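You operate a simulated robot arm through the tools that you are given. There is no shell and no other tool. Be economical: measure what you need, move in short steps, check, and stop when the job is done.

The job below is to be done with a simulated robot arm. You get a single attempt, and the scene is never put back.

Task
Bring the package from the grey stand out, lock the gate and clear the display.
Fine: package on the outer hatch shelf; from outside, gate shut, bolt shot, lock knob back to locked, blue button once; the key stays in; fingers clear of the gate's edge. Set down upright: package.

It is judged by the outcome, as a careful person would: the job done as asked, and still so three seconds after it is handed in. It fails if anything else is knocked over, pushed out of place, dropped, spilled or broken.

Robot
A 7-joint arm with a two-finger parallel gripper on a trunk, on a base that drives. Base frame: it is fixed to the floor where the robot stands at the start and does not move with it; the origin is under the middle of the robot, x ahead of it, y to its left, z up. Units: m, degrees, N and s.
With the tool pointing down near the work surface it reaches from about 0.22 to 0.74 m from the robot's upright axis, wherever it stands. Its first joint turns from -166.0 to 166.0 degrees. Places, roughly: blue button [-0.2, -1.4, 0.9]; gate bolt [-0.5, 0.4, 1.2]; lock knob [0, -0.5, 1]; mesh gate [-0.2, 0.3, 1]; outer hatch shelf [-0.1, -0.8, 0.9]. Payload 1.57 kg.
Tool frame: the origin (TCP) lies between the finger pads and is the grasp point; the fingertips stand 0.03 m ahead of it; z points along the fingers, y is the line along which they close. The gripper opens to 0.11 m. The fingers are 0.024 m wide and 0.012 m thick; the gripper's body (0.048 by 0.112 m) begins 0.078 m behind the TCP.
Orientation is that of the tool frame in the base frame, as a unit quaternion [w, x, y, z]. With the fingers straight down and closing along the base's y, the tool's x points along the base's -x, its y along +y and its z along -z.

Tools
- The arm moves only by the tool send_rows. Its argument "series" is a list of rows, each an object (a shift or turn left out is 0, a gripper value left out holds the last) with "rot": the turn, a rotation vector about the base's x, y, z in units of 4 degrees (1.0 is 4 degrees), a list of three; "translation": the shift along the base's x, y, z in units of 25 mm (1.0 is 25 mm), a list of three; "grip": the gripper command, from -1 (shut) to 1 (fully open), values between in proportion. In form: [{"rot": [wx, wy, wz], "translation": [x, y, z], "grip": grip}, ...]. A call has 1 to 10 rows; each row shifts and turns the commanded pose from where the row before left it. A call with a number of a shift or a turn outside -1 to 1 is refused whole. Rows are played at 5 a second. More than 0.05 m and 8.6 degrees between two rows, or a gripper value outside its range, and nothing of the call is played. Where a pose cannot be reached the arm comes as near as it can. A force on the tool above 40 N (or 10 N above the force at the start of the call, whichever is more), or a blocked arm, ends the call early, and 0.2 s more pass. Each finger travels about 0.045 m/s and halts on what it meets, pressing with about 43 N; the grip force reading is that of the motor and also rises with nothing between the fingers. The clock runs only during rows and for 0.2 s after the last one: add rows that do not move to give the fingers time. The reply holds the time, the measured pose of the TCP, the force on the tool along the base axes, the opening and the grip force, in the units named above and with some noise, with the torque about the TCP (base axes, N m) and any sound that the robot's microphone picked up, and new pictures: "views" is both (left out), scene, wrist or none.
- Cameras (640 x 400 px; columns grow to the right, rows downward): "scene" is now at [-0.0031, 0.1539, 1.5596]; the picture's right is [0.02, -1.00, 0.00], its down [-0.93, -0.02, -0.36] and it looks along [0.36, 0.01, -0.93] (base axes); focal length 214 px, centre (320, 200). "wrist" rides on the gripper at [0.07, 0.016, -0.141] in the tool frame; the picture's right is [-0.23, 0.97, 0.00], its down [-0.86, -0.20, -0.48] and it looks along [-0.47, -0.11, 0.88] (tool axes); focal length 222 px, centre (320, 200). There is no depth. A picture from a camera that has moved, and an enlarged one, comes with that camera's place and axes in the base frame and with its lens.
- move_column(by): slides the trunk up (or, below 0, down) by that many m; the arm and the scene camera ride with it, the base frame stays. It gives what a move gives, with no picture.
- steer(legs): drives the robot by 1 to 6 legs, each [ahead, turn to the left] in m and degrees, along the robot's own axes; the way and the turn of a leg run together, so that a leg with both is an arc; at most 1.5 m and 180 degrees a leg. The arm and the cameras ride along, it lands a little off, and it stops where it bumps. It gives what a move gives, and a new picture of the scene camera.
- aim_head(pan, tilt): turns the head with the scene camera to pan (to the left, within 155 degrees either way) and tilt (down, from -29 to 69), counted from straight ahead of the robot. It gives what a move gives, and a new picture of the scene camera.
- close_up(camera, box): a new picture of the part [left, top, right, bottom] of that camera's present view, enlarged. The clock stands still meanwhile.
- hand_in(): hands the job in; it is judged then, once.

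Work in short steps. Places have to be worked out from the pictures, the camera data and where the tool is seen: move nearer, look again, correct. Check each grasp and each placing, and mend what went wrong. You have 120 turns and 260 pictures in all, those below and enlarged ones among them. Open the gripper and draw the arm clear of the work before you hand the job in, unless the task says otherwise; then end with one line.

The tools are called after "Emit:" as name(argument=value, ...) on one line, values as JSON. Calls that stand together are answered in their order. send_rows: Moves the arm, as the interface text tells. Its arguments: {"type":"object","properties":{"series":{"type":"array"},"views":{"type":"string","enum":["both","scene","wrist","none"]}},"required":["series"]} The other tools are called the same way: move_column (by) slides the trunk up or down; steer (legs) drives the base; aim_head (pan, tilt) turns the head that bears the scene camera; close_up (camera, box) takes an enlarged picture of a part of a camera's view; hand_in () hands the job in.

At the start:

```text
time_s: 0.0
tool_pos: [-0.294, -0.1577, 1.3426]
orientation: [0.0, 0.0, 1.0, 0.0]
contact_force: [-0.3, 0.3, 0.0]
wrist_torque: [0.04, -0.01, -0.04]
width: 0.1101
gripper_force: 0.0
trunk travel left (down, up): [-0.525, 0.065]
robot x, y, heading: [0.0002, -0.0007, 0.0]
head pan, tilt: [1.3, 68.8]
```

scene: 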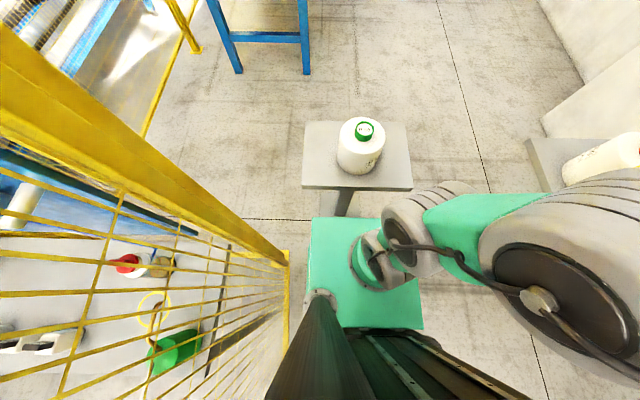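
wrist: 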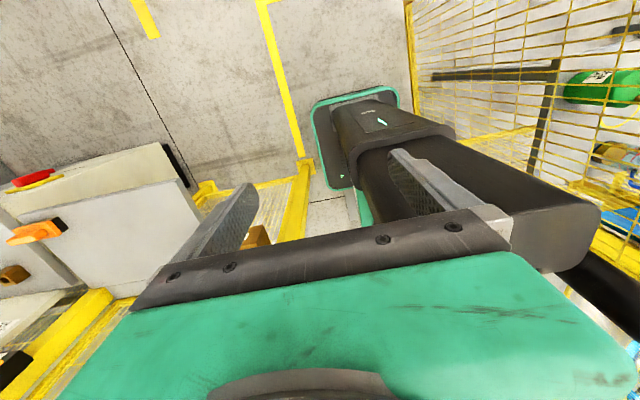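

The scene camera shows a bottle-like package on a grey stand ahead, and a yellow mesh gate on the left. I'll look around with the head first.

Emit:
aim_head(pan=0, tilt=30)

Emit:
aim_head(pan=75, tilt=30)

Emit:
aim_head(pan=150, tilt=35)

Emit:
aim_head(pan=-75, tilt=35)

Emit:
aim_head(pan=-145, tilt=35)

```text
time_s: 1.1
tool_pos: [-0.2933, -0.1578, 1.3422]
orientation: [0.0, -0.001, 1.0, -0.001]
contact_force: [-0.9, 0.3, 0.9]
wrist_torque: [0.01, -0.02, 0.01]
width: 0.1103
gripper_force: 0.0
trunk travel left (down, up): [-0.525, 0.065]
robot x, y, heading: [0.0005, 0.004, 0.0]
head pan, tilt: [0.0, 30.0]
camera scene: at [0.0314, 0.1526, 1.611], right [0.0, -1.0, 0.0], down [-0.5, 0.0, -0.87], along [0.87, 0.0, -0.5], focal length 214 px, centre (320, 200)
```

scene: 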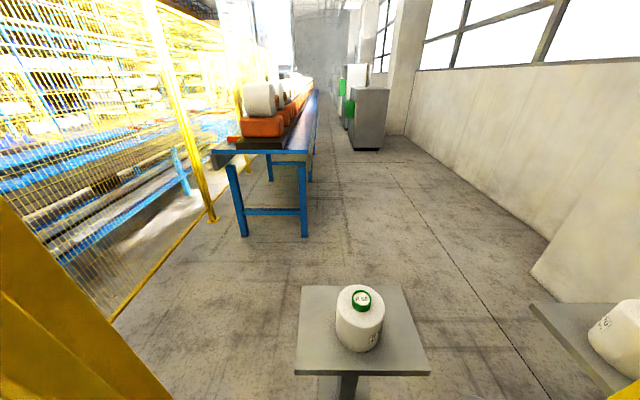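

```text
time_s: 2.5
tool_pos: [-0.2925, -0.1574, 1.3422]
orientation: [0.0, 0.0, 1.0, 0.001]
contact_force: [-0.3, -0.1, -0.9]
wrist_torque: [-0.01, -0.04, -0.01]
width: 0.11
gripper_force: 0.1
trunk travel left (down, up): [-0.525, 0.065]
robot x, y, heading: [-0.0009, -0.0012, -0.1]
head pan, tilt: [75.0, 30.0]
camera scene: at [-0.0355, 0.2399, 1.6111], right [0.97, -0.26, 0.0], down [-0.13, -0.48, -0.87], along [0.22, 0.84, -0.5], focal length 214 px, centre (320, 200)
```

scene: 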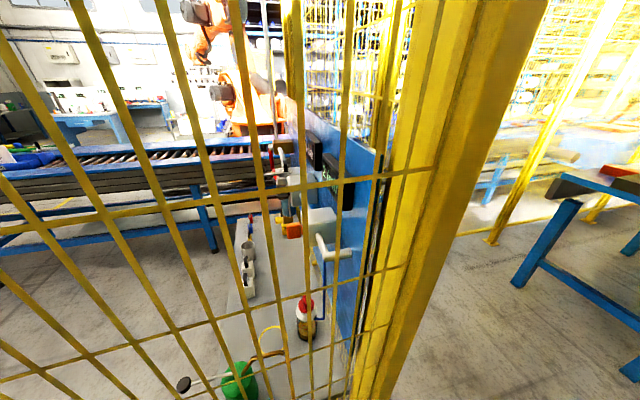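

```text
time_s: 4.0
tool_pos: [-0.2933, -0.1573, 1.3421]
orientation: [0.0, 0.0, 1.0, 0.0]
contact_force: [-0.5, 0.1, 0.3]
wrist_torque: [0.01, -0.01, 0.01]
width: 0.1102
gripper_force: 0.0
trunk travel left (down, up): [-0.525, 0.065]
robot x, y, heading: [-0.0002, -0.0029, 0.1]
head pan, tilt: [150.0, 35.0]
camera scene: at [-0.1352, 0.1967, 1.6033], right [0.5, 0.87, 0.0], down [0.5, -0.29, -0.82], along [-0.71, 0.41, -0.57], focal length 214 px, centre (320, 200)
```

scene: 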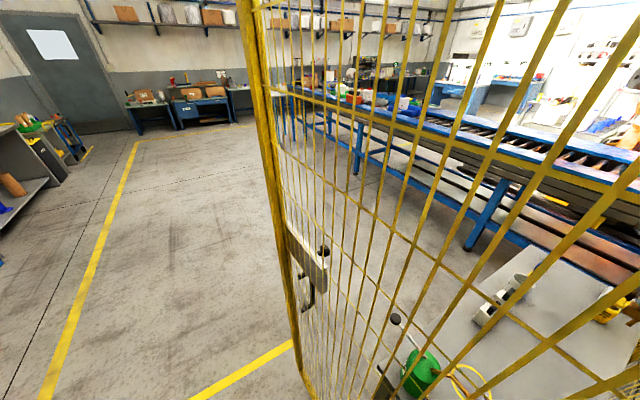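

```text
time_s: 7.2
tool_pos: [-0.2941, -0.1574, 1.3418]
orientation: [0.0, 0.0, 1.0, 0.0]
contact_force: [-0.1, 0.7, 0.6]
wrist_torque: [0.01, -0.03, 0.0]
width: 0.1099
gripper_force: 0.0
trunk travel left (down, up): [-0.525, 0.065]
robot x, y, heading: [-0.0001, 0.0007, -0.1]
head pan, tilt: [-75.0, 35.0]
camera scene: at [-0.0362, 0.0675, 1.6033], right [-0.97, -0.26, 0.0], down [-0.15, 0.55, -0.82], along [0.21, -0.79, -0.57], focal length 214 px, centre (320, 200)
```

scene: 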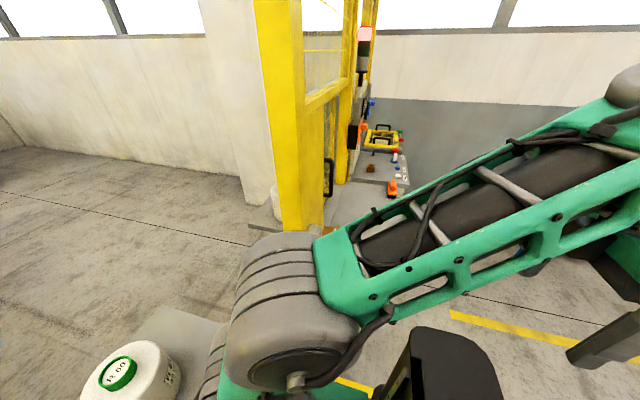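

```text
time_s: 8.6
tool_pos: [-0.2945, -0.1578, 1.3428]
orientation: [-0.001, 0.0, 1.0, 0.0]
contact_force: [0.0, 0.1, 0.1]
wrist_torque: [-0.01, 0.04, 0.0]
width: 0.11
gripper_force: 0.0
trunk travel left (down, up): [-0.525, 0.065]
robot x, y, heading: [0.001, -0.0018, 0.0]
head pan, tilt: [-145.0, 35.0]
camera scene: at [-0.1311, 0.102, 1.6033], right [-0.57, 0.82, 0.0], down [0.47, 0.33, -0.82], along [-0.67, -0.47, -0.57], focal length 214 px, centre (320, 200)
```

scene: 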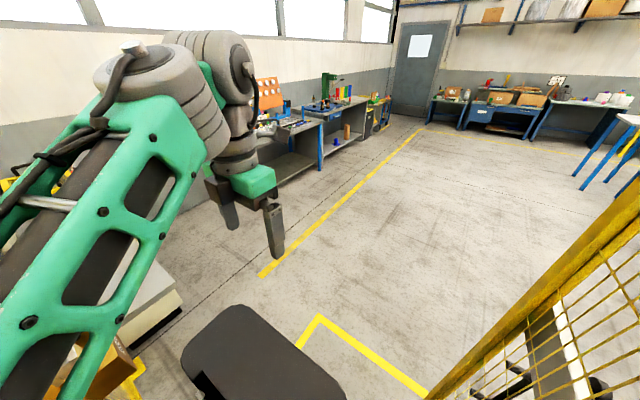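

The gate hangs open on the left, and the package stands ahead. I'll take some closer views of the package, the gate and the lock post.

Emit:
aim_head(pan=-100, tilt=20)

Emit:
aim_head(pan=115, tilt=55)

Emit:
aim_head(pan=0, tilt=50)

Emit:
close_up(camera="scene", box=[280, 120, 440, 220])

Emit:
close_up(camera="wrist", box=[0, 100, 320, 300])

```text
time_s: 9.7
tool_pos: [-0.2939, -0.1579, 1.3421]
orientation: [0.0, 0.0, 1.0, 0.0]
contact_force: [-0.1, 0.4, 0.6]
wrist_torque: [0.0, -0.01, 0.0]
width: 0.11
gripper_force: 0.0
trunk travel left (down, up): [-0.525, 0.065]
robot x, y, heading: [0.0017, 0.001, 0.3]
head pan, tilt: [-100.0, 20.0]
camera scene: at [-0.0753, 0.0609, 1.6271], right [-0.98, 0.17, 0.0], down [0.06, 0.34, -0.94], along [-0.16, -0.93, -0.34], focal length 214 px, centre (320, 200)
```

scene: 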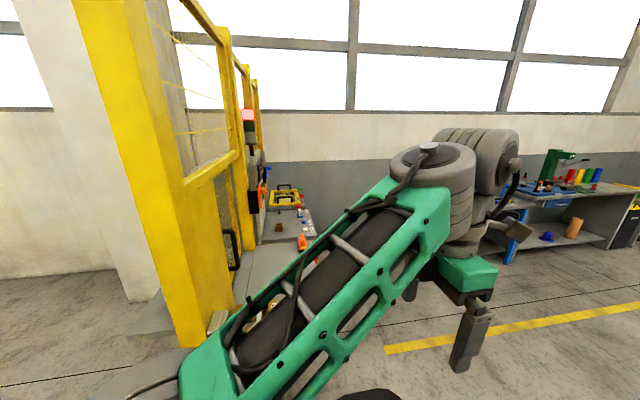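

```text
time_s: 12.8
tool_pos: [-0.2949, -0.1572, 1.3422]
orientation: [0.0, 0.0, 1.0, 0.001]
contact_force: [0.1, -0.4, 0.1]
wrist_torque: [0.02, -0.02, -0.02]
width: 0.1099
gripper_force: 0.1
trunk travel left (down, up): [-0.525, 0.065]
robot x, y, heading: [0.0026, -0.0053, 0.1]
head pan, tilt: [115.0, 55.0]
camera scene: at [-0.0895, 0.218, 1.5751], right [0.91, 0.42, 0.0], down [0.35, -0.74, -0.57], along [-0.24, 0.52, -0.82], focal length 214 px, centre (320, 200)
```

scene: 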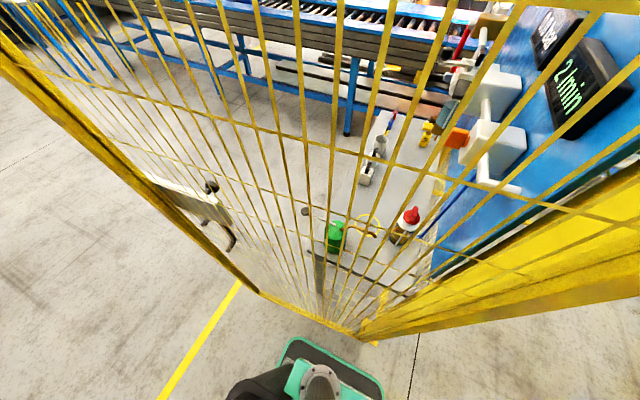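

```text
time_s: 14.8
tool_pos: [-0.2938, -0.1582, 1.3413]
orientation: [0.0, 0.0, 1.0, -0.001]
contact_force: [0.5, -0.7, 0.0]
wrist_torque: [0.0, 0.0, 0.0]
width: 0.11
gripper_force: 0.0
trunk travel left (down, up): [-0.525, 0.065]
robot x, y, heading: [-0.0012, 0.0004, 0.2]
head pan, tilt: [0.0, 50.0]
camera scene: at [0.018, 0.1526, 1.5816], right [0.0, -1.0, 0.0], down [-0.77, 0.0, -0.64], along [0.64, 0.0, -0.77], focal length 214 px, centre (320, 200)
```

scene: 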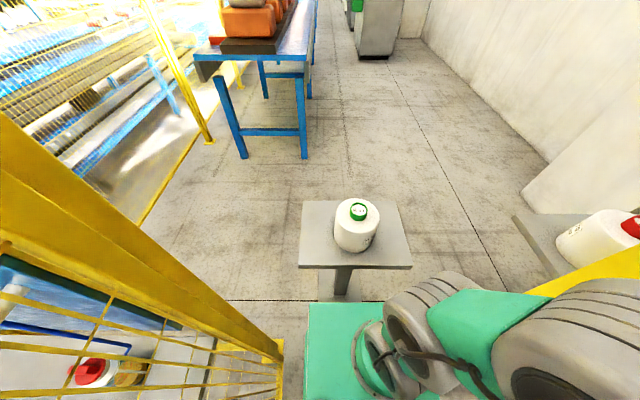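

```text
4.00 times, centred on (360, 170) of scene
camera zoom: at [0.018, 0.1526, 1.5816], right [0.0, -1.0, 0.0], down [-0.77, 0.0, -0.64], along [0.64, 0.0, -0.77], focal length 858 px, centre (160, 320)
```

zoom: 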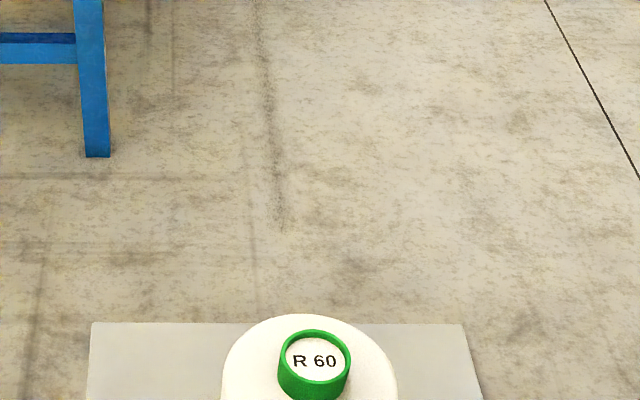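

```text
2.00 times, centred on (160, 200) of wrist
camera zoom: at [-0.3639, -0.1415, 1.4828], right [0.23, 0.97, 0.0], down [0.86, -0.2, 0.48], along [0.47, -0.11, -0.88], focal length 444 px, centre (640, 200)
```

zoom: 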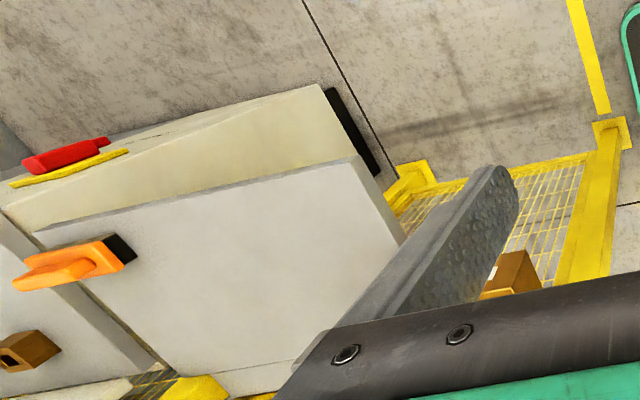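

Now I'll check the other bottle to the right and the stand layout.

Emit:
aim_head(pan=-40, tilt=45)

Emit:
close_up(camera="scene", box=[100, 150, 420, 350])

```text
time_s: 15.8
tool_pos: [-0.2931, -0.1568, 1.3423]
orientation: [0.0, -0.001, 1.0, 0.0]
contact_force: [0.1, -0.4, -0.2]
wrist_torque: [0.0, 0.02, 0.04]
width: 0.1099
gripper_force: 0.0
trunk travel left (down, up): [-0.525, 0.065]
robot x, y, heading: [-0.0018, 0.0006, 0.1]
head pan, tilt: [-40.0, 45.0]
camera scene: at [0.0033, 0.1004, 1.5885], right [-0.64, -0.77, 0.0], down [-0.54, 0.45, -0.71], along [0.54, -0.45, -0.71], focal length 214 px, centre (320, 200)
```

scene: 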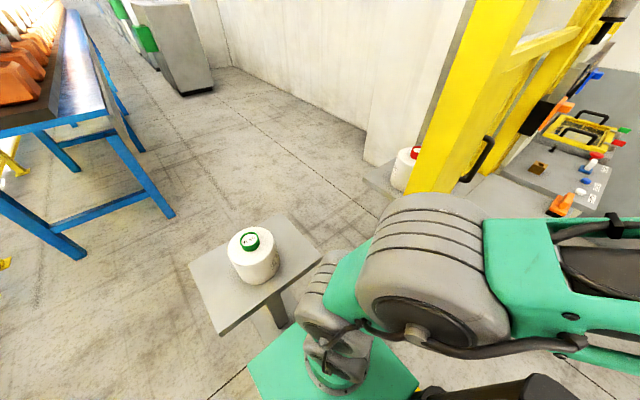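

```text
2.00 times, centred on (260, 250) of scene
camera zoom: at [0.0033, 0.1004, 1.5885], right [-0.64, -0.77, 0.0], down [-0.54, 0.45, -0.71], along [0.54, -0.45, -0.71], focal length 429 px, centre (440, 100)
```

zoom: 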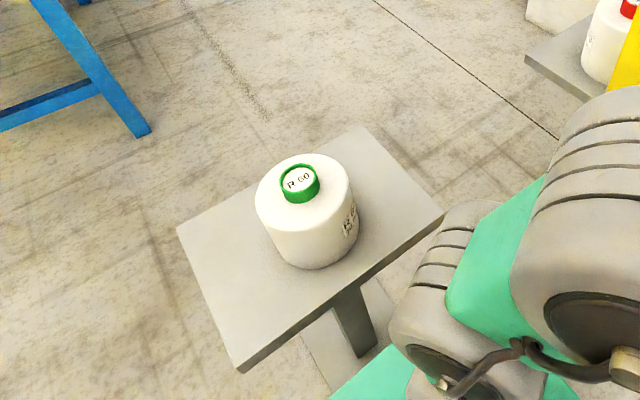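

Clear: target package is at about (0.45, 0.02), top about z 1.0. The doorway is tight for swinging the arm, so I back out 1 m, where there is room, and look at the gate and lock from outside.

Emit:
steer(legs=[[-1.0, 0]])

Emit:
aim_head(pan=0, tilt=25)

Emit:
aim_head(pan=-50, tilt=25)

```text
time_s: 20.9
tool_pos: [-1.2627, -0.1472, 1.3422]
orientation: [0.0, 0.006, 1.0, 0.0]
contact_force: [-0.2, -0.1, 0.2]
wrist_torque: [-0.01, 0.01, 0.0]
width: 0.1102
gripper_force: 0.1
trunk travel left (down, up): [-0.525, 0.065]
robot x, y, heading: [-0.9666, 0.0059, -0.8]
head pan, tilt: [-40.0, 45.0]
camera scene: at [-0.9627, 0.1064, 1.5885], right [-0.65, -0.76, 0.0], down [-0.54, 0.46, -0.71], along [0.54, -0.46, -0.71], focal length 214 px, centre (320, 200)
```

scene: 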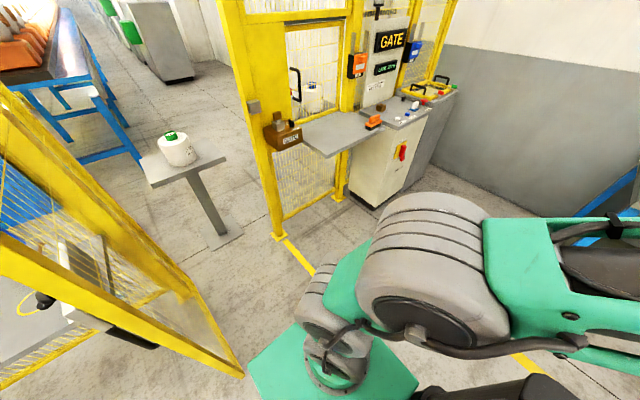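

```text
time_s: 22.0
tool_pos: [-1.2626, -0.1468, 1.3427]
orientation: [-0.001, 0.006, 1.0, 0.0]
contact_force: [0.6, 0.5, 0.6]
wrist_torque: [0.01, -0.02, -0.01]
width: 0.11
gripper_force: 0.0
trunk travel left (down, up): [-0.525, 0.065]
robot x, y, heading: [-0.9676, 0.0089, -1.0]
head pan, tilt: [0.0, 25.0]
camera scene: at [-0.932, 0.1582, 1.619], right [-0.01, -1.0, 0.0], down [-0.42, 0.01, -0.91], along [0.91, -0.01, -0.42], focal length 214 px, centre (320, 200)
```

scene: 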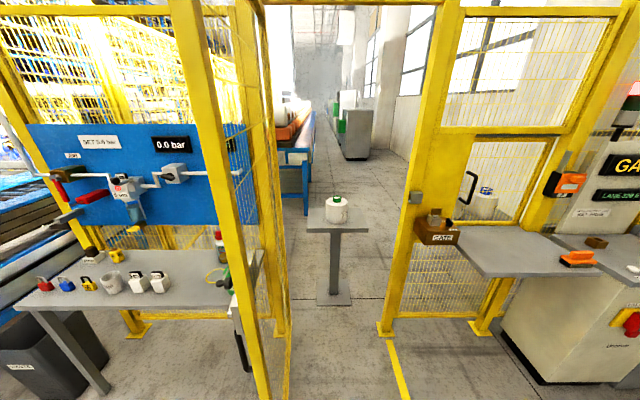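

```text
time_s: 23.1
tool_pos: [-1.2625, -0.1476, 1.3422]
orientation: [0.0, 0.006, 1.0, 0.0]
contact_force: [0.3, 0.5, -0.2]
wrist_torque: [-0.03, 0.0, 0.03]
width: 0.1098
gripper_force: 0.1
trunk travel left (down, up): [-0.525, 0.065]
robot x, y, heading: [-0.9654, 0.0072, -0.6]
head pan, tilt: [-50.0, 25.0]
camera scene: at [-0.9658, 0.0882, 1.6191], right [-0.77, -0.63, 0.0], down [-0.27, 0.33, -0.91], along [0.57, -0.7, -0.42], focal length 214 px, centre (320, 200)
```

scene: 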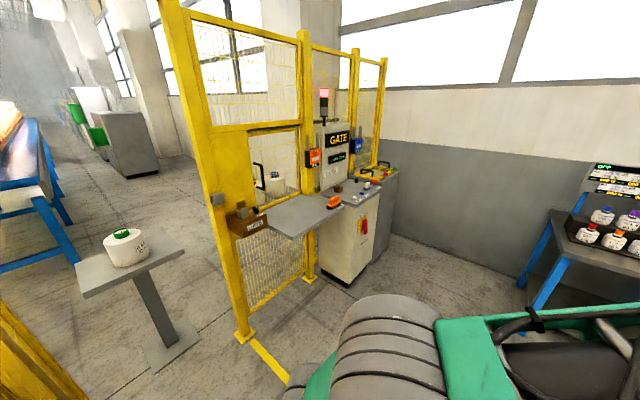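

Good overview. I enlarge the lock post, the console and the gate's edge.

Emit:
close_up(camera="scene", box=[190, 90, 410, 228])

Emit:
close_up(camera="scene", box=[200, 170, 280, 220])

Emit:
close_up(camera="scene", box=[310, 120, 406, 180])

Emit:
close_up(camera="scene", box=[320, 170, 400, 220])

Emit:
aim_head(pan=20, tilt=35)

Emit:
close_up(camera="scene", box=[240, 100, 400, 200])

```text
2.90 times, centred on (300, 159) of scene
camera zoom: at [-0.9658, 0.0882, 1.6191], right [-0.77, -0.63, 0.0], down [-0.27, 0.33, -0.91], along [0.57, -0.7, -0.42], focal length 622 px, centre (378, 319)
```

zoom: 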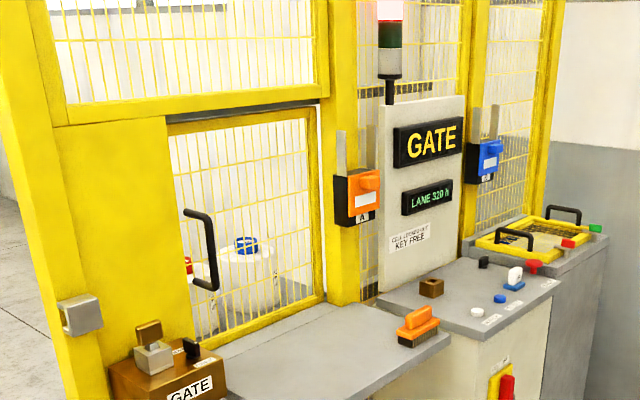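

```text
8.00 times, centred on (240, 195) of scene
camera zoom: at [-0.9658, 0.0882, 1.6191], right [-0.77, -0.63, 0.0], down [-0.27, 0.33, -0.91], along [0.57, -0.7, -0.42], focal length 1716 px, centre (960, 240)
```

zoom: 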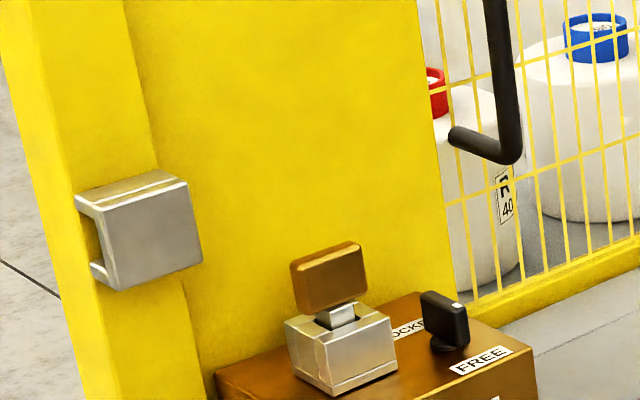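

```text
6.67 times, centred on (358, 150) of scene
camera zoom: at [-0.9658, 0.0882, 1.6191], right [-0.77, -0.63, 0.0], down [-0.27, 0.33, -0.91], along [0.57, -0.7, -0.42], focal length 1430 px, centre (67, 533)
```

zoom: 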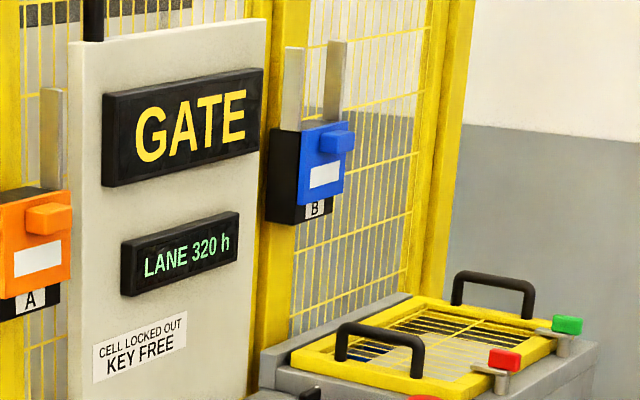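

```text
8.00 times, centred on (360, 195) of scene
camera zoom: at [-0.9658, 0.0882, 1.6191], right [-0.77, -0.63, 0.0], down [-0.27, 0.33, -0.91], along [0.57, -0.7, -0.42], focal length 1716 px, centre (0, 240)
```

zoom: 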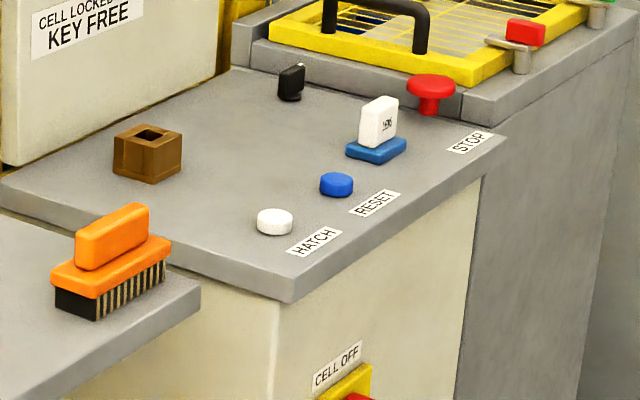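

```text
time_s: 24.6
tool_pos: [-1.2637, -0.1469, 1.3416]
orientation: [-0.001, 0.006, 1.0, 0.0]
contact_force: [0.6, -0.2, -0.7]
wrist_torque: [0.02, -0.01, -0.01]
width: 0.11
gripper_force: 0.0
trunk travel left (down, up): [-0.525, 0.065]
robot x, y, heading: [-0.9672, 0.0061, -0.6]
head pan, tilt: [20.0, 35.0]
camera scene: at [-0.941, 0.1885, 1.6033], right [0.33, -0.94, 0.0], down [-0.54, -0.19, -0.82], along [0.77, 0.27, -0.57], focal length 214 px, centre (320, 200)
```

scene: 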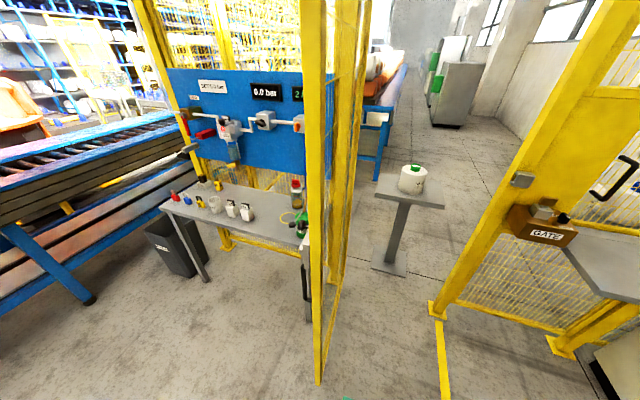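

```text
4.00 times, centred on (320, 150) of scene
camera zoom: at [-0.941, 0.1885, 1.6033], right [0.33, -0.94, 0.0], down [-0.54, -0.19, -0.82], along [0.77, 0.27, -0.57], focal length 858 px, centre (320, 400)
```

zoom: 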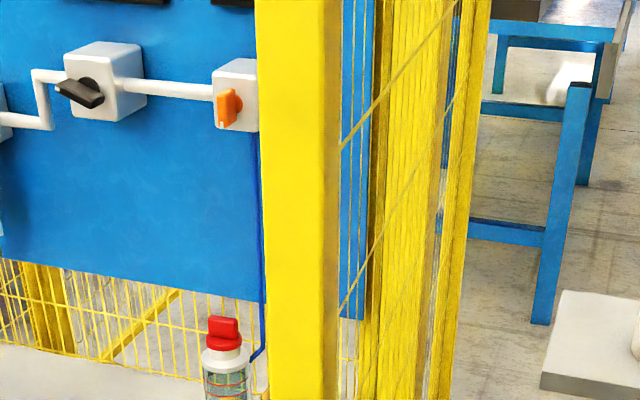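

Layout is clear: the brown box has the key in its silver lock and a black knob (FREE/LOCKED) on top, and the blue RESET button is on the console. Now I swing the arm from behind to the front, around the right-hand side in free space.

Emit:
send_rows(series=[{"translation": [0.6, -0.9, 0]}, {"translation": [0.6, -0.9, 0]}, {"translation": [0.7, -0.9, 0]}, {"translation": [0.7, -0.9, 0]}, {"translation": [0.8, -0.9, 0]}, {"translation": [0.8, -0.9, 0]}, {"translation": [0.9, -0.9, 0]}, {"translation": [1, -0.6, 0]}, {"translation": [1, -0.3, 0]}, {"translation": [1, 0, 0]}], views="scene")

```text
time_s: 26.8
tool_pos: [-1.0584, -0.3259, 1.3455]
orientation: [0.0, 0.007, 1.0, 0.001]
contact_force: [-0.2, 0.4, 0.3]
wrist_torque: [0.01, 0.0, 0.02]
width: 0.1099
gripper_force: 0.2
trunk travel left (down, up): [-0.525, 0.065]
robot x, y, heading: [-0.9678, 0.0056, -0.7]
head pan, tilt: [20.0, 35.0]
camera scene: at [-0.9408, 0.1887, 1.6033], right [0.33, -0.94, 0.0], down [-0.54, -0.19, -0.82], along [0.77, 0.27, -0.57], focal length 214 px, centre (320, 200)
```

scene: 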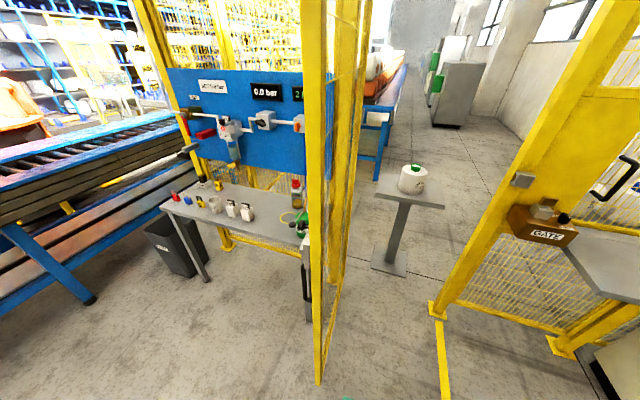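

The arm follows well. I continue the sweep to the front.

Emit:
send_rows(series=[{"translation": [1, -0.2, 0]}, {"translation": [1, 0, 0]}, {"translation": [1, 0, 0]}, {"translation": [1, 0, 0]}, {"translation": [1, 0.1, 0]}, {"translation": [1, 0.3, 0]}, {"translation": [1, 0.5, 0]}, {"translation": [1, 0.7, 0]}, {"translation": [1, 0.8, 0]}, {"translation": [1, 0.9, 0]}], views="none")

Emit:
send_rows(series=[{"translation": [1, 1, 0]}, {"translation": [1, 1, 0]}, {"translation": [1, 1, 0]}, {"translation": [1, 1, 0]}, {"translation": [1, 1, 0]}, {"translation": [1, 1, 0]}, {"translation": [0.5, 1, 0]}, {"translation": [0.5, 1, 0]}, {"translation": [0, 1, 0]}, {"translation": [0, 0.4, 0]}], views="both")

```text
time_s: 28.9
tool_pos: [-0.8081, -0.2472, 1.3419]
orientation: [-0.001, 0.006, 1.0, 0.0]
contact_force: [-0.7, 0.8, 0.3]
wrist_torque: [-0.01, -0.03, 0.03]
width: 0.1101
gripper_force: 0.1
trunk travel left (down, up): [-0.525, 0.065]
robot x, y, heading: [-0.9667, 0.0054, -0.5]
head pan, tilt: [20.0, 35.0]
```

```text
time_s: 31.1
tool_pos: [-0.6372, -0.0107, 1.3421]
orientation: [0.0, 0.006, 1.0, 0.0]
contact_force: [-0.1, 0.4, -0.4]
wrist_torque: [0.01, 0.04, -0.02]
width: 0.1099
gripper_force: 0.2
trunk travel left (down, up): [-0.525, 0.065]
robot x, y, heading: [-0.9664, 0.0057, -0.8]
head pan, tilt: [20.0, 35.0]
camera scene: at [-0.941, 0.1887, 1.6033], right [0.33, -0.94, 0.0], down [-0.54, -0.19, -0.82], along [0.77, 0.27, -0.57], focal length 214 px, centre (320, 200)
camera wrist: at [-0.707, 0.0059, 1.4831], right [0.24, 0.97, 0.0], down [0.85, -0.21, 0.48], along [0.46, -0.11, -0.88], focal length 222 px, centre (320, 200)
```

scene: 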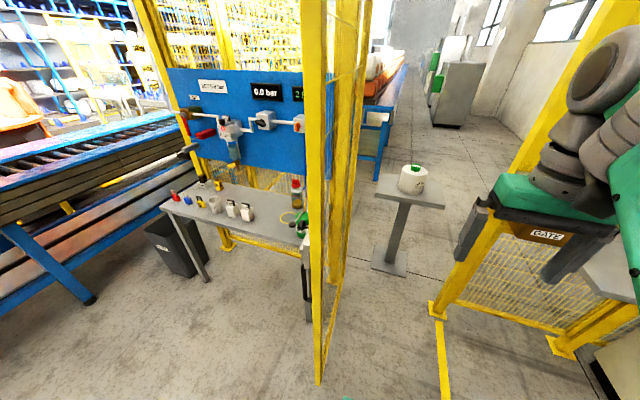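
wrist: 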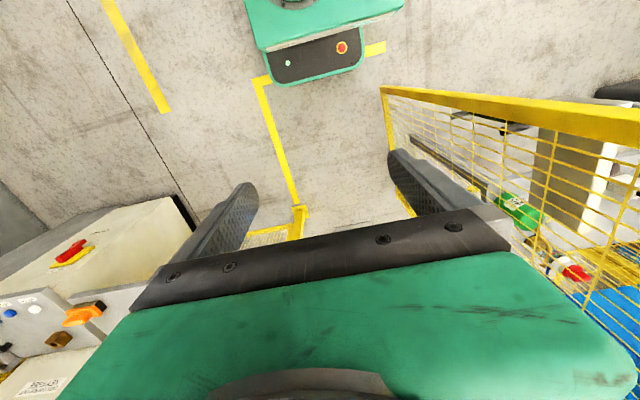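

The arm is in front now. Before driving in I check how far the elbow sticks out to the right.

Emit:
aim_head(pan=-70, tilt=40)

Emit:
aim_head(pan=-20, tilt=55)

```text
time_s: 32.8
tool_pos: [-0.6367, -0.0121, 1.3415]
orientation: [0.0, 0.006, 1.0, 0.0]
contact_force: [0.1, -0.2, 0.8]
wrist_torque: [0.0, 0.03, -0.01]
width: 0.1102
gripper_force: 0.0
trunk travel left (down, up): [-0.525, 0.065]
robot x, y, heading: [-0.9703, 0.0051, -0.7]
head pan, tilt: [-70.0, 40.0]
camera scene: at [-0.9959, 0.0793, 1.5958], right [-0.94, -0.33, 0.0], down [-0.21, 0.61, -0.77], along [0.25, -0.72, -0.64], focal length 214 px, centre (320, 200)
```

scene: 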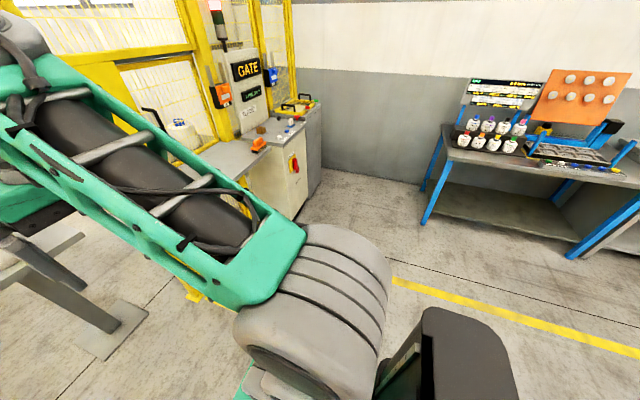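

```text
time_s: 34.0
tool_pos: [-0.6378, -0.0115, 1.3422]
orientation: [0.0, 0.006, 1.0, 0.0]
contact_force: [-0.3, 0.2, -0.1]
wrist_torque: [0.01, -0.05, 0.0]
width: 0.1098
gripper_force: 0.1
trunk travel left (down, up): [-0.525, 0.065]
robot x, y, heading: [-0.9702, 0.0034, -0.7]
head pan, tilt: [-20.0, 55.0]
camera scene: at [-0.9566, 0.1339, 1.5751], right [-0.35, -0.94, 0.0], down [-0.77, 0.29, -0.57], along [0.54, -0.2, -0.82], focal length 214 px, centre (320, 200)
```

scene: 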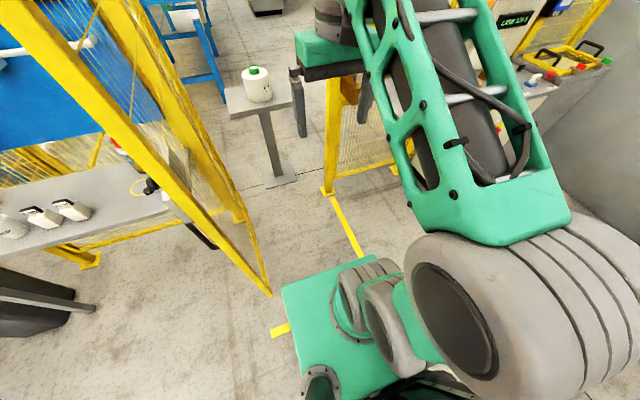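

The arm stays within the doorway's width. I drive in 0.9 m.

Emit:
steer(legs=[[0.5, 0.7], [0.4, 0]])

Emit:
aim_head(pan=0, tilt=45)

```text
time_s: 39.0
tool_pos: [0.2616, -0.0173, 1.3418]
orientation: [0.0, 0.006, 1.0, 0.0]
contact_force: [0.7, -0.4, 0.2]
wrist_torque: [-0.04, -0.02, -0.03]
width: 0.1098
gripper_force: 0.1
trunk travel left (down, up): [-0.525, 0.065]
robot x, y, heading: [-0.067, -0.0003, -0.6]
head pan, tilt: [-20.0, 55.0]
camera scene: at [-0.0568, 0.1286, 1.5751], right [-0.35, -0.94, 0.0], down [-0.77, 0.29, -0.57], along [0.54, -0.2, -0.82], focal length 214 px, centre (320, 200)
```

scene: 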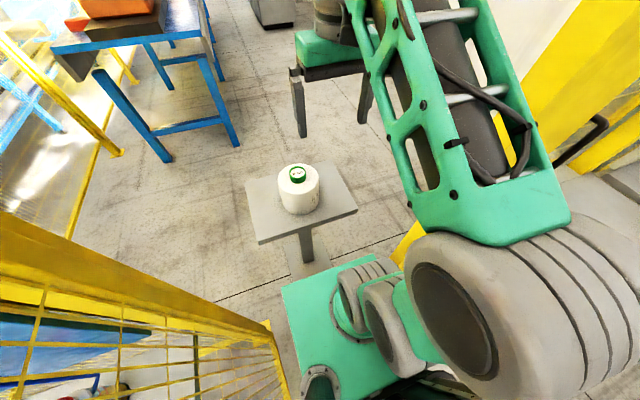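

```text
time_s: 39.9
tool_pos: [0.262, -0.0171, 1.3415]
orientation: [0.0, 0.006, 1.0, 0.0]
contact_force: [-0.7, -0.2, 0.3]
wrist_torque: [0.03, 0.01, 0.0]
width: 0.1099
gripper_force: 0.0
trunk travel left (down, up): [-0.525, 0.065]
robot x, y, heading: [-0.0676, 0.0007, -0.6]
head pan, tilt: [0.0, 45.0]
camera scene: at [-0.0435, 0.153, 1.5885], right [-0.01, -1.0, 0.0], down [-0.71, 0.01, -0.71], along [0.71, -0.01, -0.71], focal length 214 px, centre (320, 200)
```

scene: 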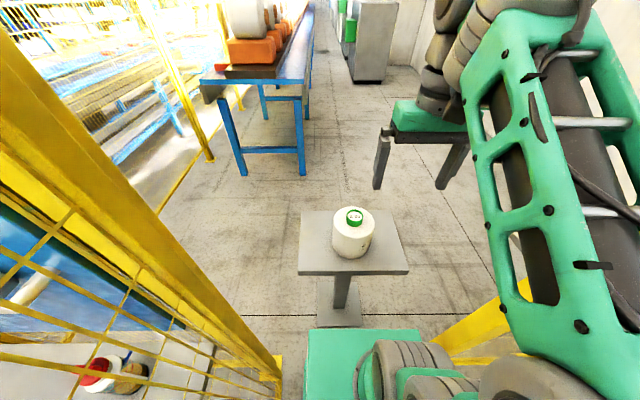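

I move the TCP above the package to about (0.45, 0.02, 1.2) and look with the wrist camera.

Emit:
send_rows(series=[{"translation": [0.95, 0.19, -0.5]}, {"translation": [0.95, 0.19, -0.7]}, {"translation": [0.95, 0.19, -0.7]}, {"translation": [0.95, 0.19, -0.7]}, {"translation": [0.95, 0.19, -0.7]}, {"translation": [0.95, 0.19, -0.7]}, {"translation": [0.95, 0.19, -0.7]}, {"translation": [0.95, 0.19, -0.7]}, {}], views="both")

```text
time_s: 41.9
tool_pos: [0.4529, 0.0207, 1.2057]
orientation: [0.0, 0.007, 1.0, 0.0]
contact_force: [0.4, 0.6, -0.7]
wrist_torque: [-0.02, 0.04, -0.01]
width: 0.11
gripper_force: 0.1
trunk travel left (down, up): [-0.525, 0.065]
robot x, y, heading: [-0.0658, -0.0018, -0.3]
head pan, tilt: [0.0, 45.0]
camera scene: at [-0.0433, 0.1531, 1.5885], right [-0.01, -1.0, 0.0], down [-0.71, 0.01, -0.71], along [0.71, -0.01, -0.71], focal length 214 px, centre (320, 200)
camera wrist: at [0.3825, 0.0375, 1.3472], right [0.24, 0.97, 0.0], down [0.85, -0.21, 0.48], along [0.46, -0.11, -0.88], focal length 222 px, centre (320, 200)
```

scene: 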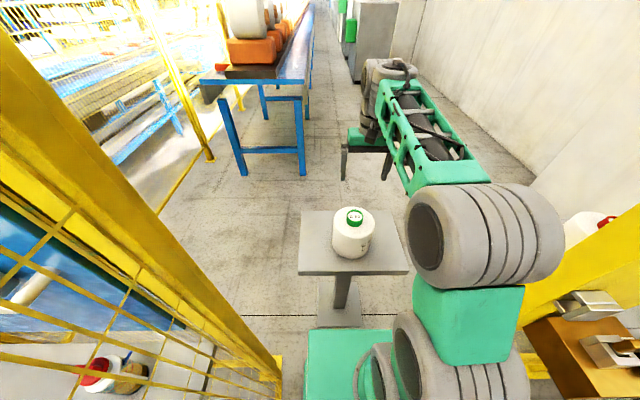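
wrist: 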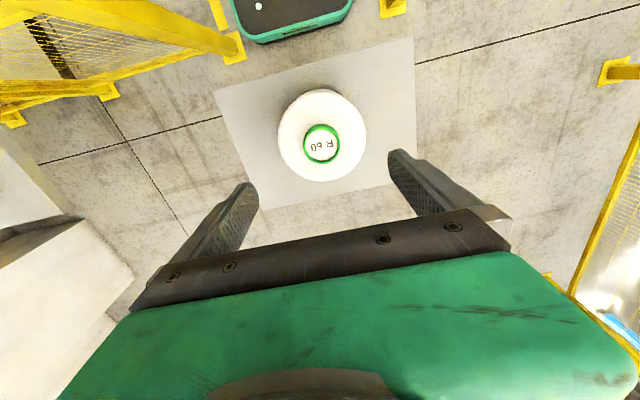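

The two views place the cap centre at about (0.467, 0.021), top at z≈1.01, diameter about 55 mm. I descend partway and check.

Emit:
send_rows(series=[{"translation": [0.28, 0, -1]}, {"translation": [0.28, 0, -1]}, {"translation": [0, 0, -1]}, {"translation": [0, 0, -1]}, {"translation": [0, 0, -1]}, {"translation": [0, 0, -0.6]}, {}], views="both")

Emit:
close_up(camera="scene", box=[290, 150, 450, 250])

```text
time_s: 43.5
tool_pos: [0.4666, 0.0205, 1.0684]
orientation: [0.0, 0.007, 1.0, -0.001]
contact_force: [0.2, -0.6, 0.2]
wrist_torque: [-0.01, -0.01, -0.01]
width: 0.1099
gripper_force: 0.0
trunk travel left (down, up): [-0.525, 0.065]
robot x, y, heading: [-0.0694, 0.0018, -0.9]
head pan, tilt: [0.0, 45.0]
camera scene: at [-0.0433, 0.1531, 1.5885], right [-0.01, -1.0, 0.0], down [-0.71, 0.01, -0.71], along [0.71, -0.01, -0.71], focal length 214 px, centre (320, 200)
camera wrist: at [0.3973, 0.0384, 1.2084], right [0.24, 0.97, 0.0], down [0.85, -0.21, 0.48], along [0.46, -0.11, -0.88], focal length 222 px, centre (320, 200)
```

scene: 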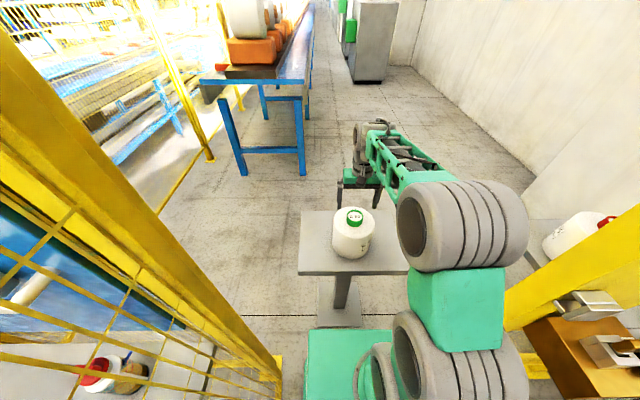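
wrist: 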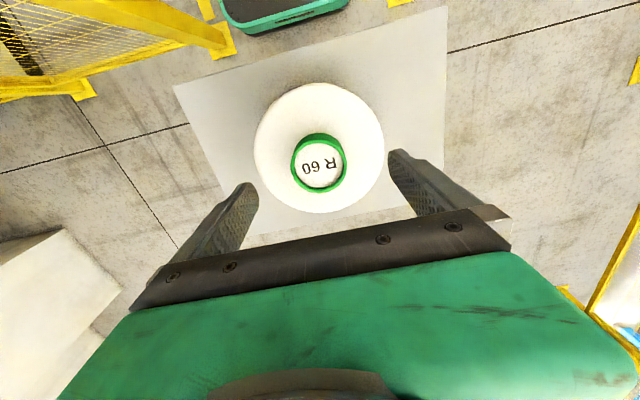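

```text
4.00 times, centred on (370, 200) of scene
camera zoom: at [-0.0433, 0.1531, 1.5885], right [-0.01, -1.0, 0.0], down [-0.71, 0.01, -0.71], along [0.71, -0.01, -0.71], focal length 858 px, centre (120, 200)
```

zoom: 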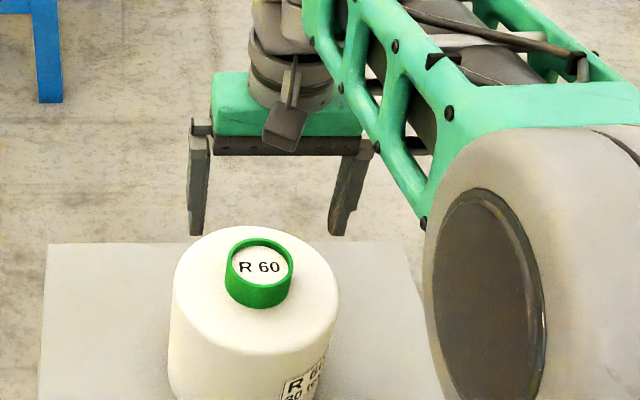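

Cap appears a little ahead of and lower than first estimated (about x 0.478, top z≈0.985). I adjust and go lower.

Emit:
send_rows(series=[{"translation": [0.44, -0.1, -0.6]}, {"translation": [0, 0, -0.7]}, {"translation": [0, 0, -0.3]}, {}], views="wrist")

Emit:
close_up(camera="scene", box=[290, 150, 450, 250])

```text
time_s: 44.5
tool_pos: [0.4788, 0.0184, 1.0267]
orientation: [-0.001, 0.006, 1.0, 0.0]
contact_force: [0.2, 0.3, -0.8]
wrist_torque: [0.01, -0.01, -0.03]
width: 0.1101
gripper_force: 0.0
trunk travel left (down, up): [-0.525, 0.065]
robot x, y, heading: [-0.0646, -0.0002, -0.8]
head pan, tilt: [0.0, 45.0]
camera wrist: at [0.4083, 0.0359, 1.1674], right [0.24, 0.97, 0.0], down [0.85, -0.21, 0.48], along [0.46, -0.11, -0.88], focal length 222 px, centre (320, 200)
```

wrist: 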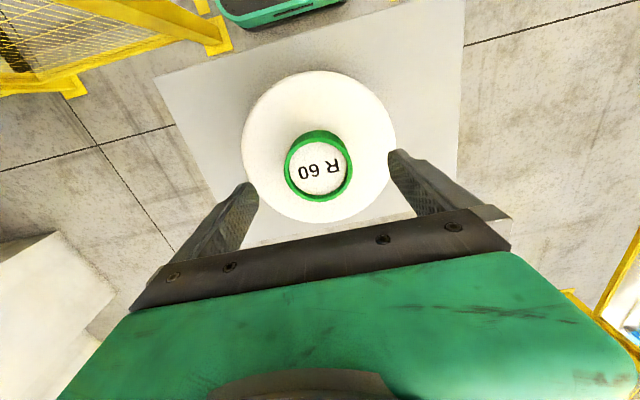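

```text
4.00 times, centred on (370, 200) of scene
camera zoom: at [-0.0433, 0.1531, 1.5885], right [-0.01, -1.0, 0.0], down [-0.71, 0.01, -0.71], along [0.71, -0.01, -0.71], focal length 858 px, centre (120, 200)
```

zoom: 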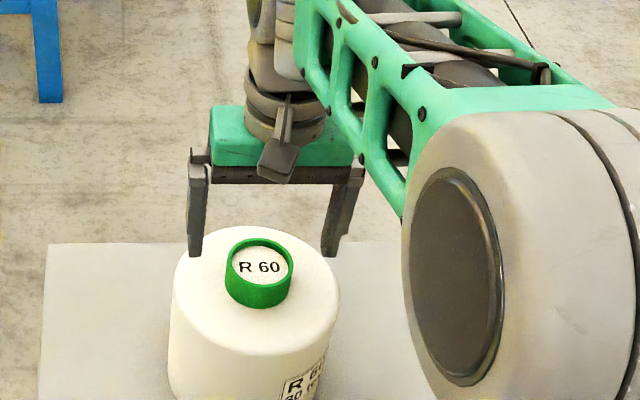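

Cap centre x≈0.480, y≈0.017, top ≈0.975. Fingers bracket it; I descend to TCP z≈0.985 and check before gripping.

Emit:
send_rows(series=[{"translation": [0.06, -0.05, -0.6]}, {"translation": [0, 0, -0.6]}, {"translation": [0, 0, -0.5]}, {}], views="wrist")

Emit:
close_up(camera="scene", box=[290, 150, 450, 250])

```text
time_s: 45.5
tool_pos: [0.4794, 0.0189, 0.9857]
orientation: [0.0, 0.007, 1.0, 0.0]
contact_force: [0.2, -0.2, 0.5]
wrist_torque: [0.02, -0.01, -0.01]
width: 0.1102
gripper_force: 0.1
trunk travel left (down, up): [-0.525, 0.065]
robot x, y, heading: [-0.0651, 0.0015, -0.8]
head pan, tilt: [0.0, 45.0]
camera wrist: at [0.4097, 0.0349, 1.1259], right [0.24, 0.97, 0.0], down [0.85, -0.21, 0.48], along [0.46, -0.11, -0.88], focal length 222 px, centre (320, 200)
```

wrist: 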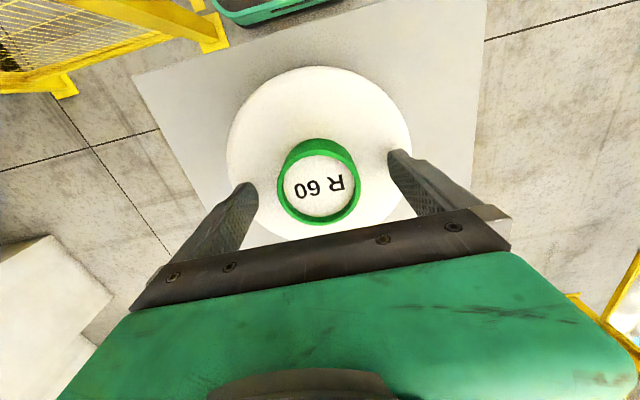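

```text
4.00 times, centred on (370, 200) of scene
camera zoom: at [-0.0433, 0.1531, 1.5885], right [-0.01, -1.0, 0.0], down [-0.71, 0.01, -0.71], along [0.71, -0.01, -0.71], focal length 858 px, centre (120, 200)
```

zoom: 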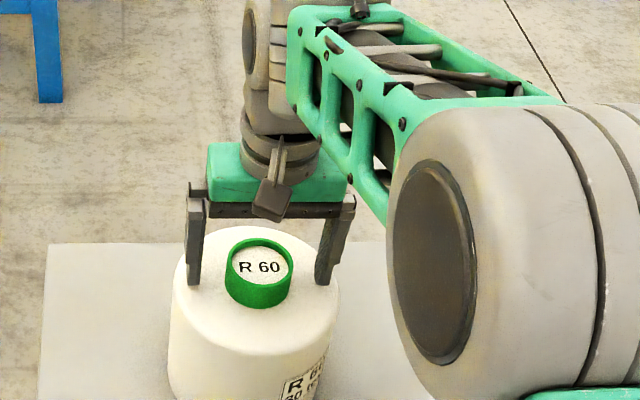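

Centred, with fingertips well down the cap's side. Close the gripper.

Emit:
send_rows(series=[{"translation": [0, 0, -0.1], "grip": 1}, {"grip": -1}, {"grip": -1}, {"grip": -1}, {"grip": -1}, {"grip": -1}, {"grip": -1}, {"grip": -1}], views="wrist")

```text
time_s: 47.2
tool_pos: [0.4795, 0.0184, 0.984]
orientation: [0.001, 0.008, 1.0, -0.001]
contact_force: [-0.1, -5.8, -0.2]
wrist_torque: [-0.86, -0.02, -0.06]
width: 0.0614
gripper_force: 43.2
trunk travel left (down, up): [-0.525, 0.065]
robot x, y, heading: [-0.0658, 0.0007, -0.8]
head pan, tilt: [0.0, 45.0]
camera wrist: at [0.4097, 0.0347, 1.1239], right [0.24, 0.97, 0.0], down [0.85, -0.21, 0.48], along [0.46, -0.11, -0.88], focal length 222 px, centre (320, 200)
```

wrist: 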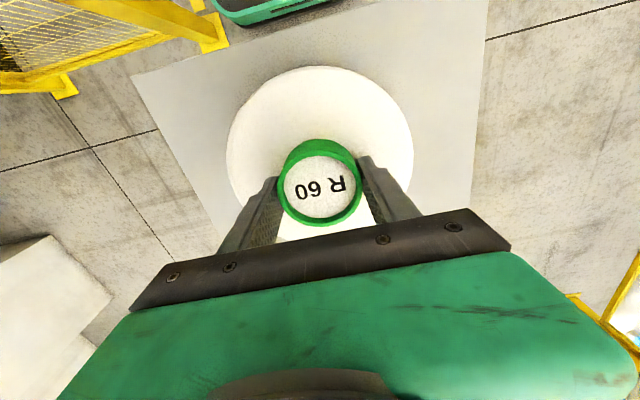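

Gripped at 61 mm. I lift slowly.

Emit:
send_rows(series=[{"translation": [0, -0.03, 0.3]}, {"translation": [0, 0, 0.5]}, {"translation": [0, 0, 0.8]}, {"translation": [0, 0, 0.8]}, {"translation": [0, 0, 0.8]}, {"translation": [0, 0, 0.8]}, {}], views="both")

```text
time_s: 48.9
tool_pos: [0.4806, 0.0204, 1.0831]
orientation: [-0.001, 0.006, 1.0, 0.0]
contact_force: [-0.1, 0.3, -12.0]
wrist_torque: [0.06, 0.0, -0.02]
width: 0.0613
gripper_force: 43.5
trunk travel left (down, up): [-0.525, 0.065]
robot x, y, heading: [-0.0654, 0.0041, -0.8]
head pan, tilt: [0.0, 45.0]
camera scene: at [-0.0424, 0.1531, 1.5884], right [-0.01, -1.0, 0.0], down [-0.71, 0.01, -0.71], along [0.71, -0.01, -0.71], focal length 214 px, centre (320, 200)
camera wrist: at [0.4102, 0.0363, 1.2246], right [0.24, 0.97, 0.0], down [0.85, -0.21, 0.48], along [0.46, -0.11, -0.88], focal length 222 px, centre (320, 200)
```

scene: 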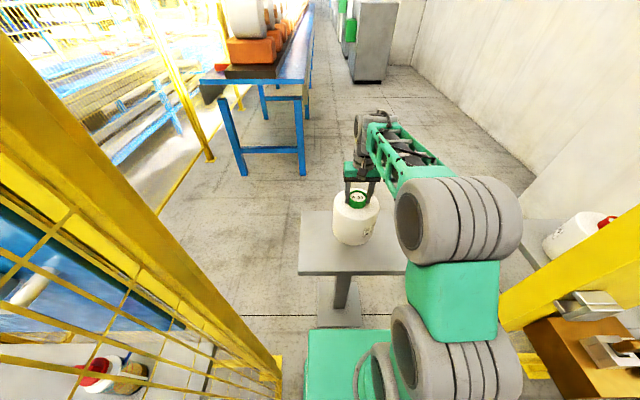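
wrist: 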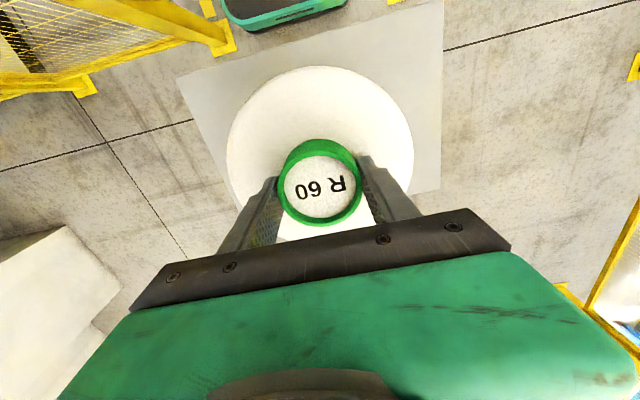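

Package (about 1.2 kg) is lifted cleanly. I raise and retract it toward the robot, then back out.

Emit:
send_rows(series=[{"translation": [0, 0, 0.8]}, {"translation": [-0.5, 0, 0.8]}, {"translation": [-0.6, 0, 0.8]}, {"translation": [-0.7, 0, 0.8]}, {"translation": [-0.7, 0, 0.8]}, {"translation": [-0.7, 0, 0.6]}, {"translation": [-0.7, 0, 0.3]}, {"translation": [-0.5, 0, 0]}, {}], views="scene")

```text
time_s: 50.9
tool_pos: [0.3698, 0.0175, 1.2032]
orientation: [0.0, 0.006, 1.0, 0.0]
contact_force: [0.1, -0.5, -11.6]
wrist_torque: [0.02, 0.02, 0.01]
width: 0.0612
gripper_force: 42.9
trunk travel left (down, up): [-0.525, 0.065]
robot x, y, heading: [-0.0654, 0.0029, -0.6]
head pan, tilt: [0.0, 45.0]
camera scene: at [-0.0426, 0.1531, 1.5884], right [-0.01, -1.0, 0.0], down [-0.71, 0.01, -0.71], along [0.71, -0.01, -0.71], focal length 214 px, centre (320, 200)
```

scene: 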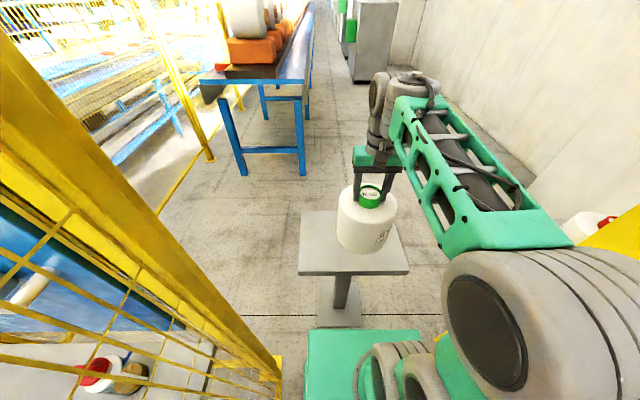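

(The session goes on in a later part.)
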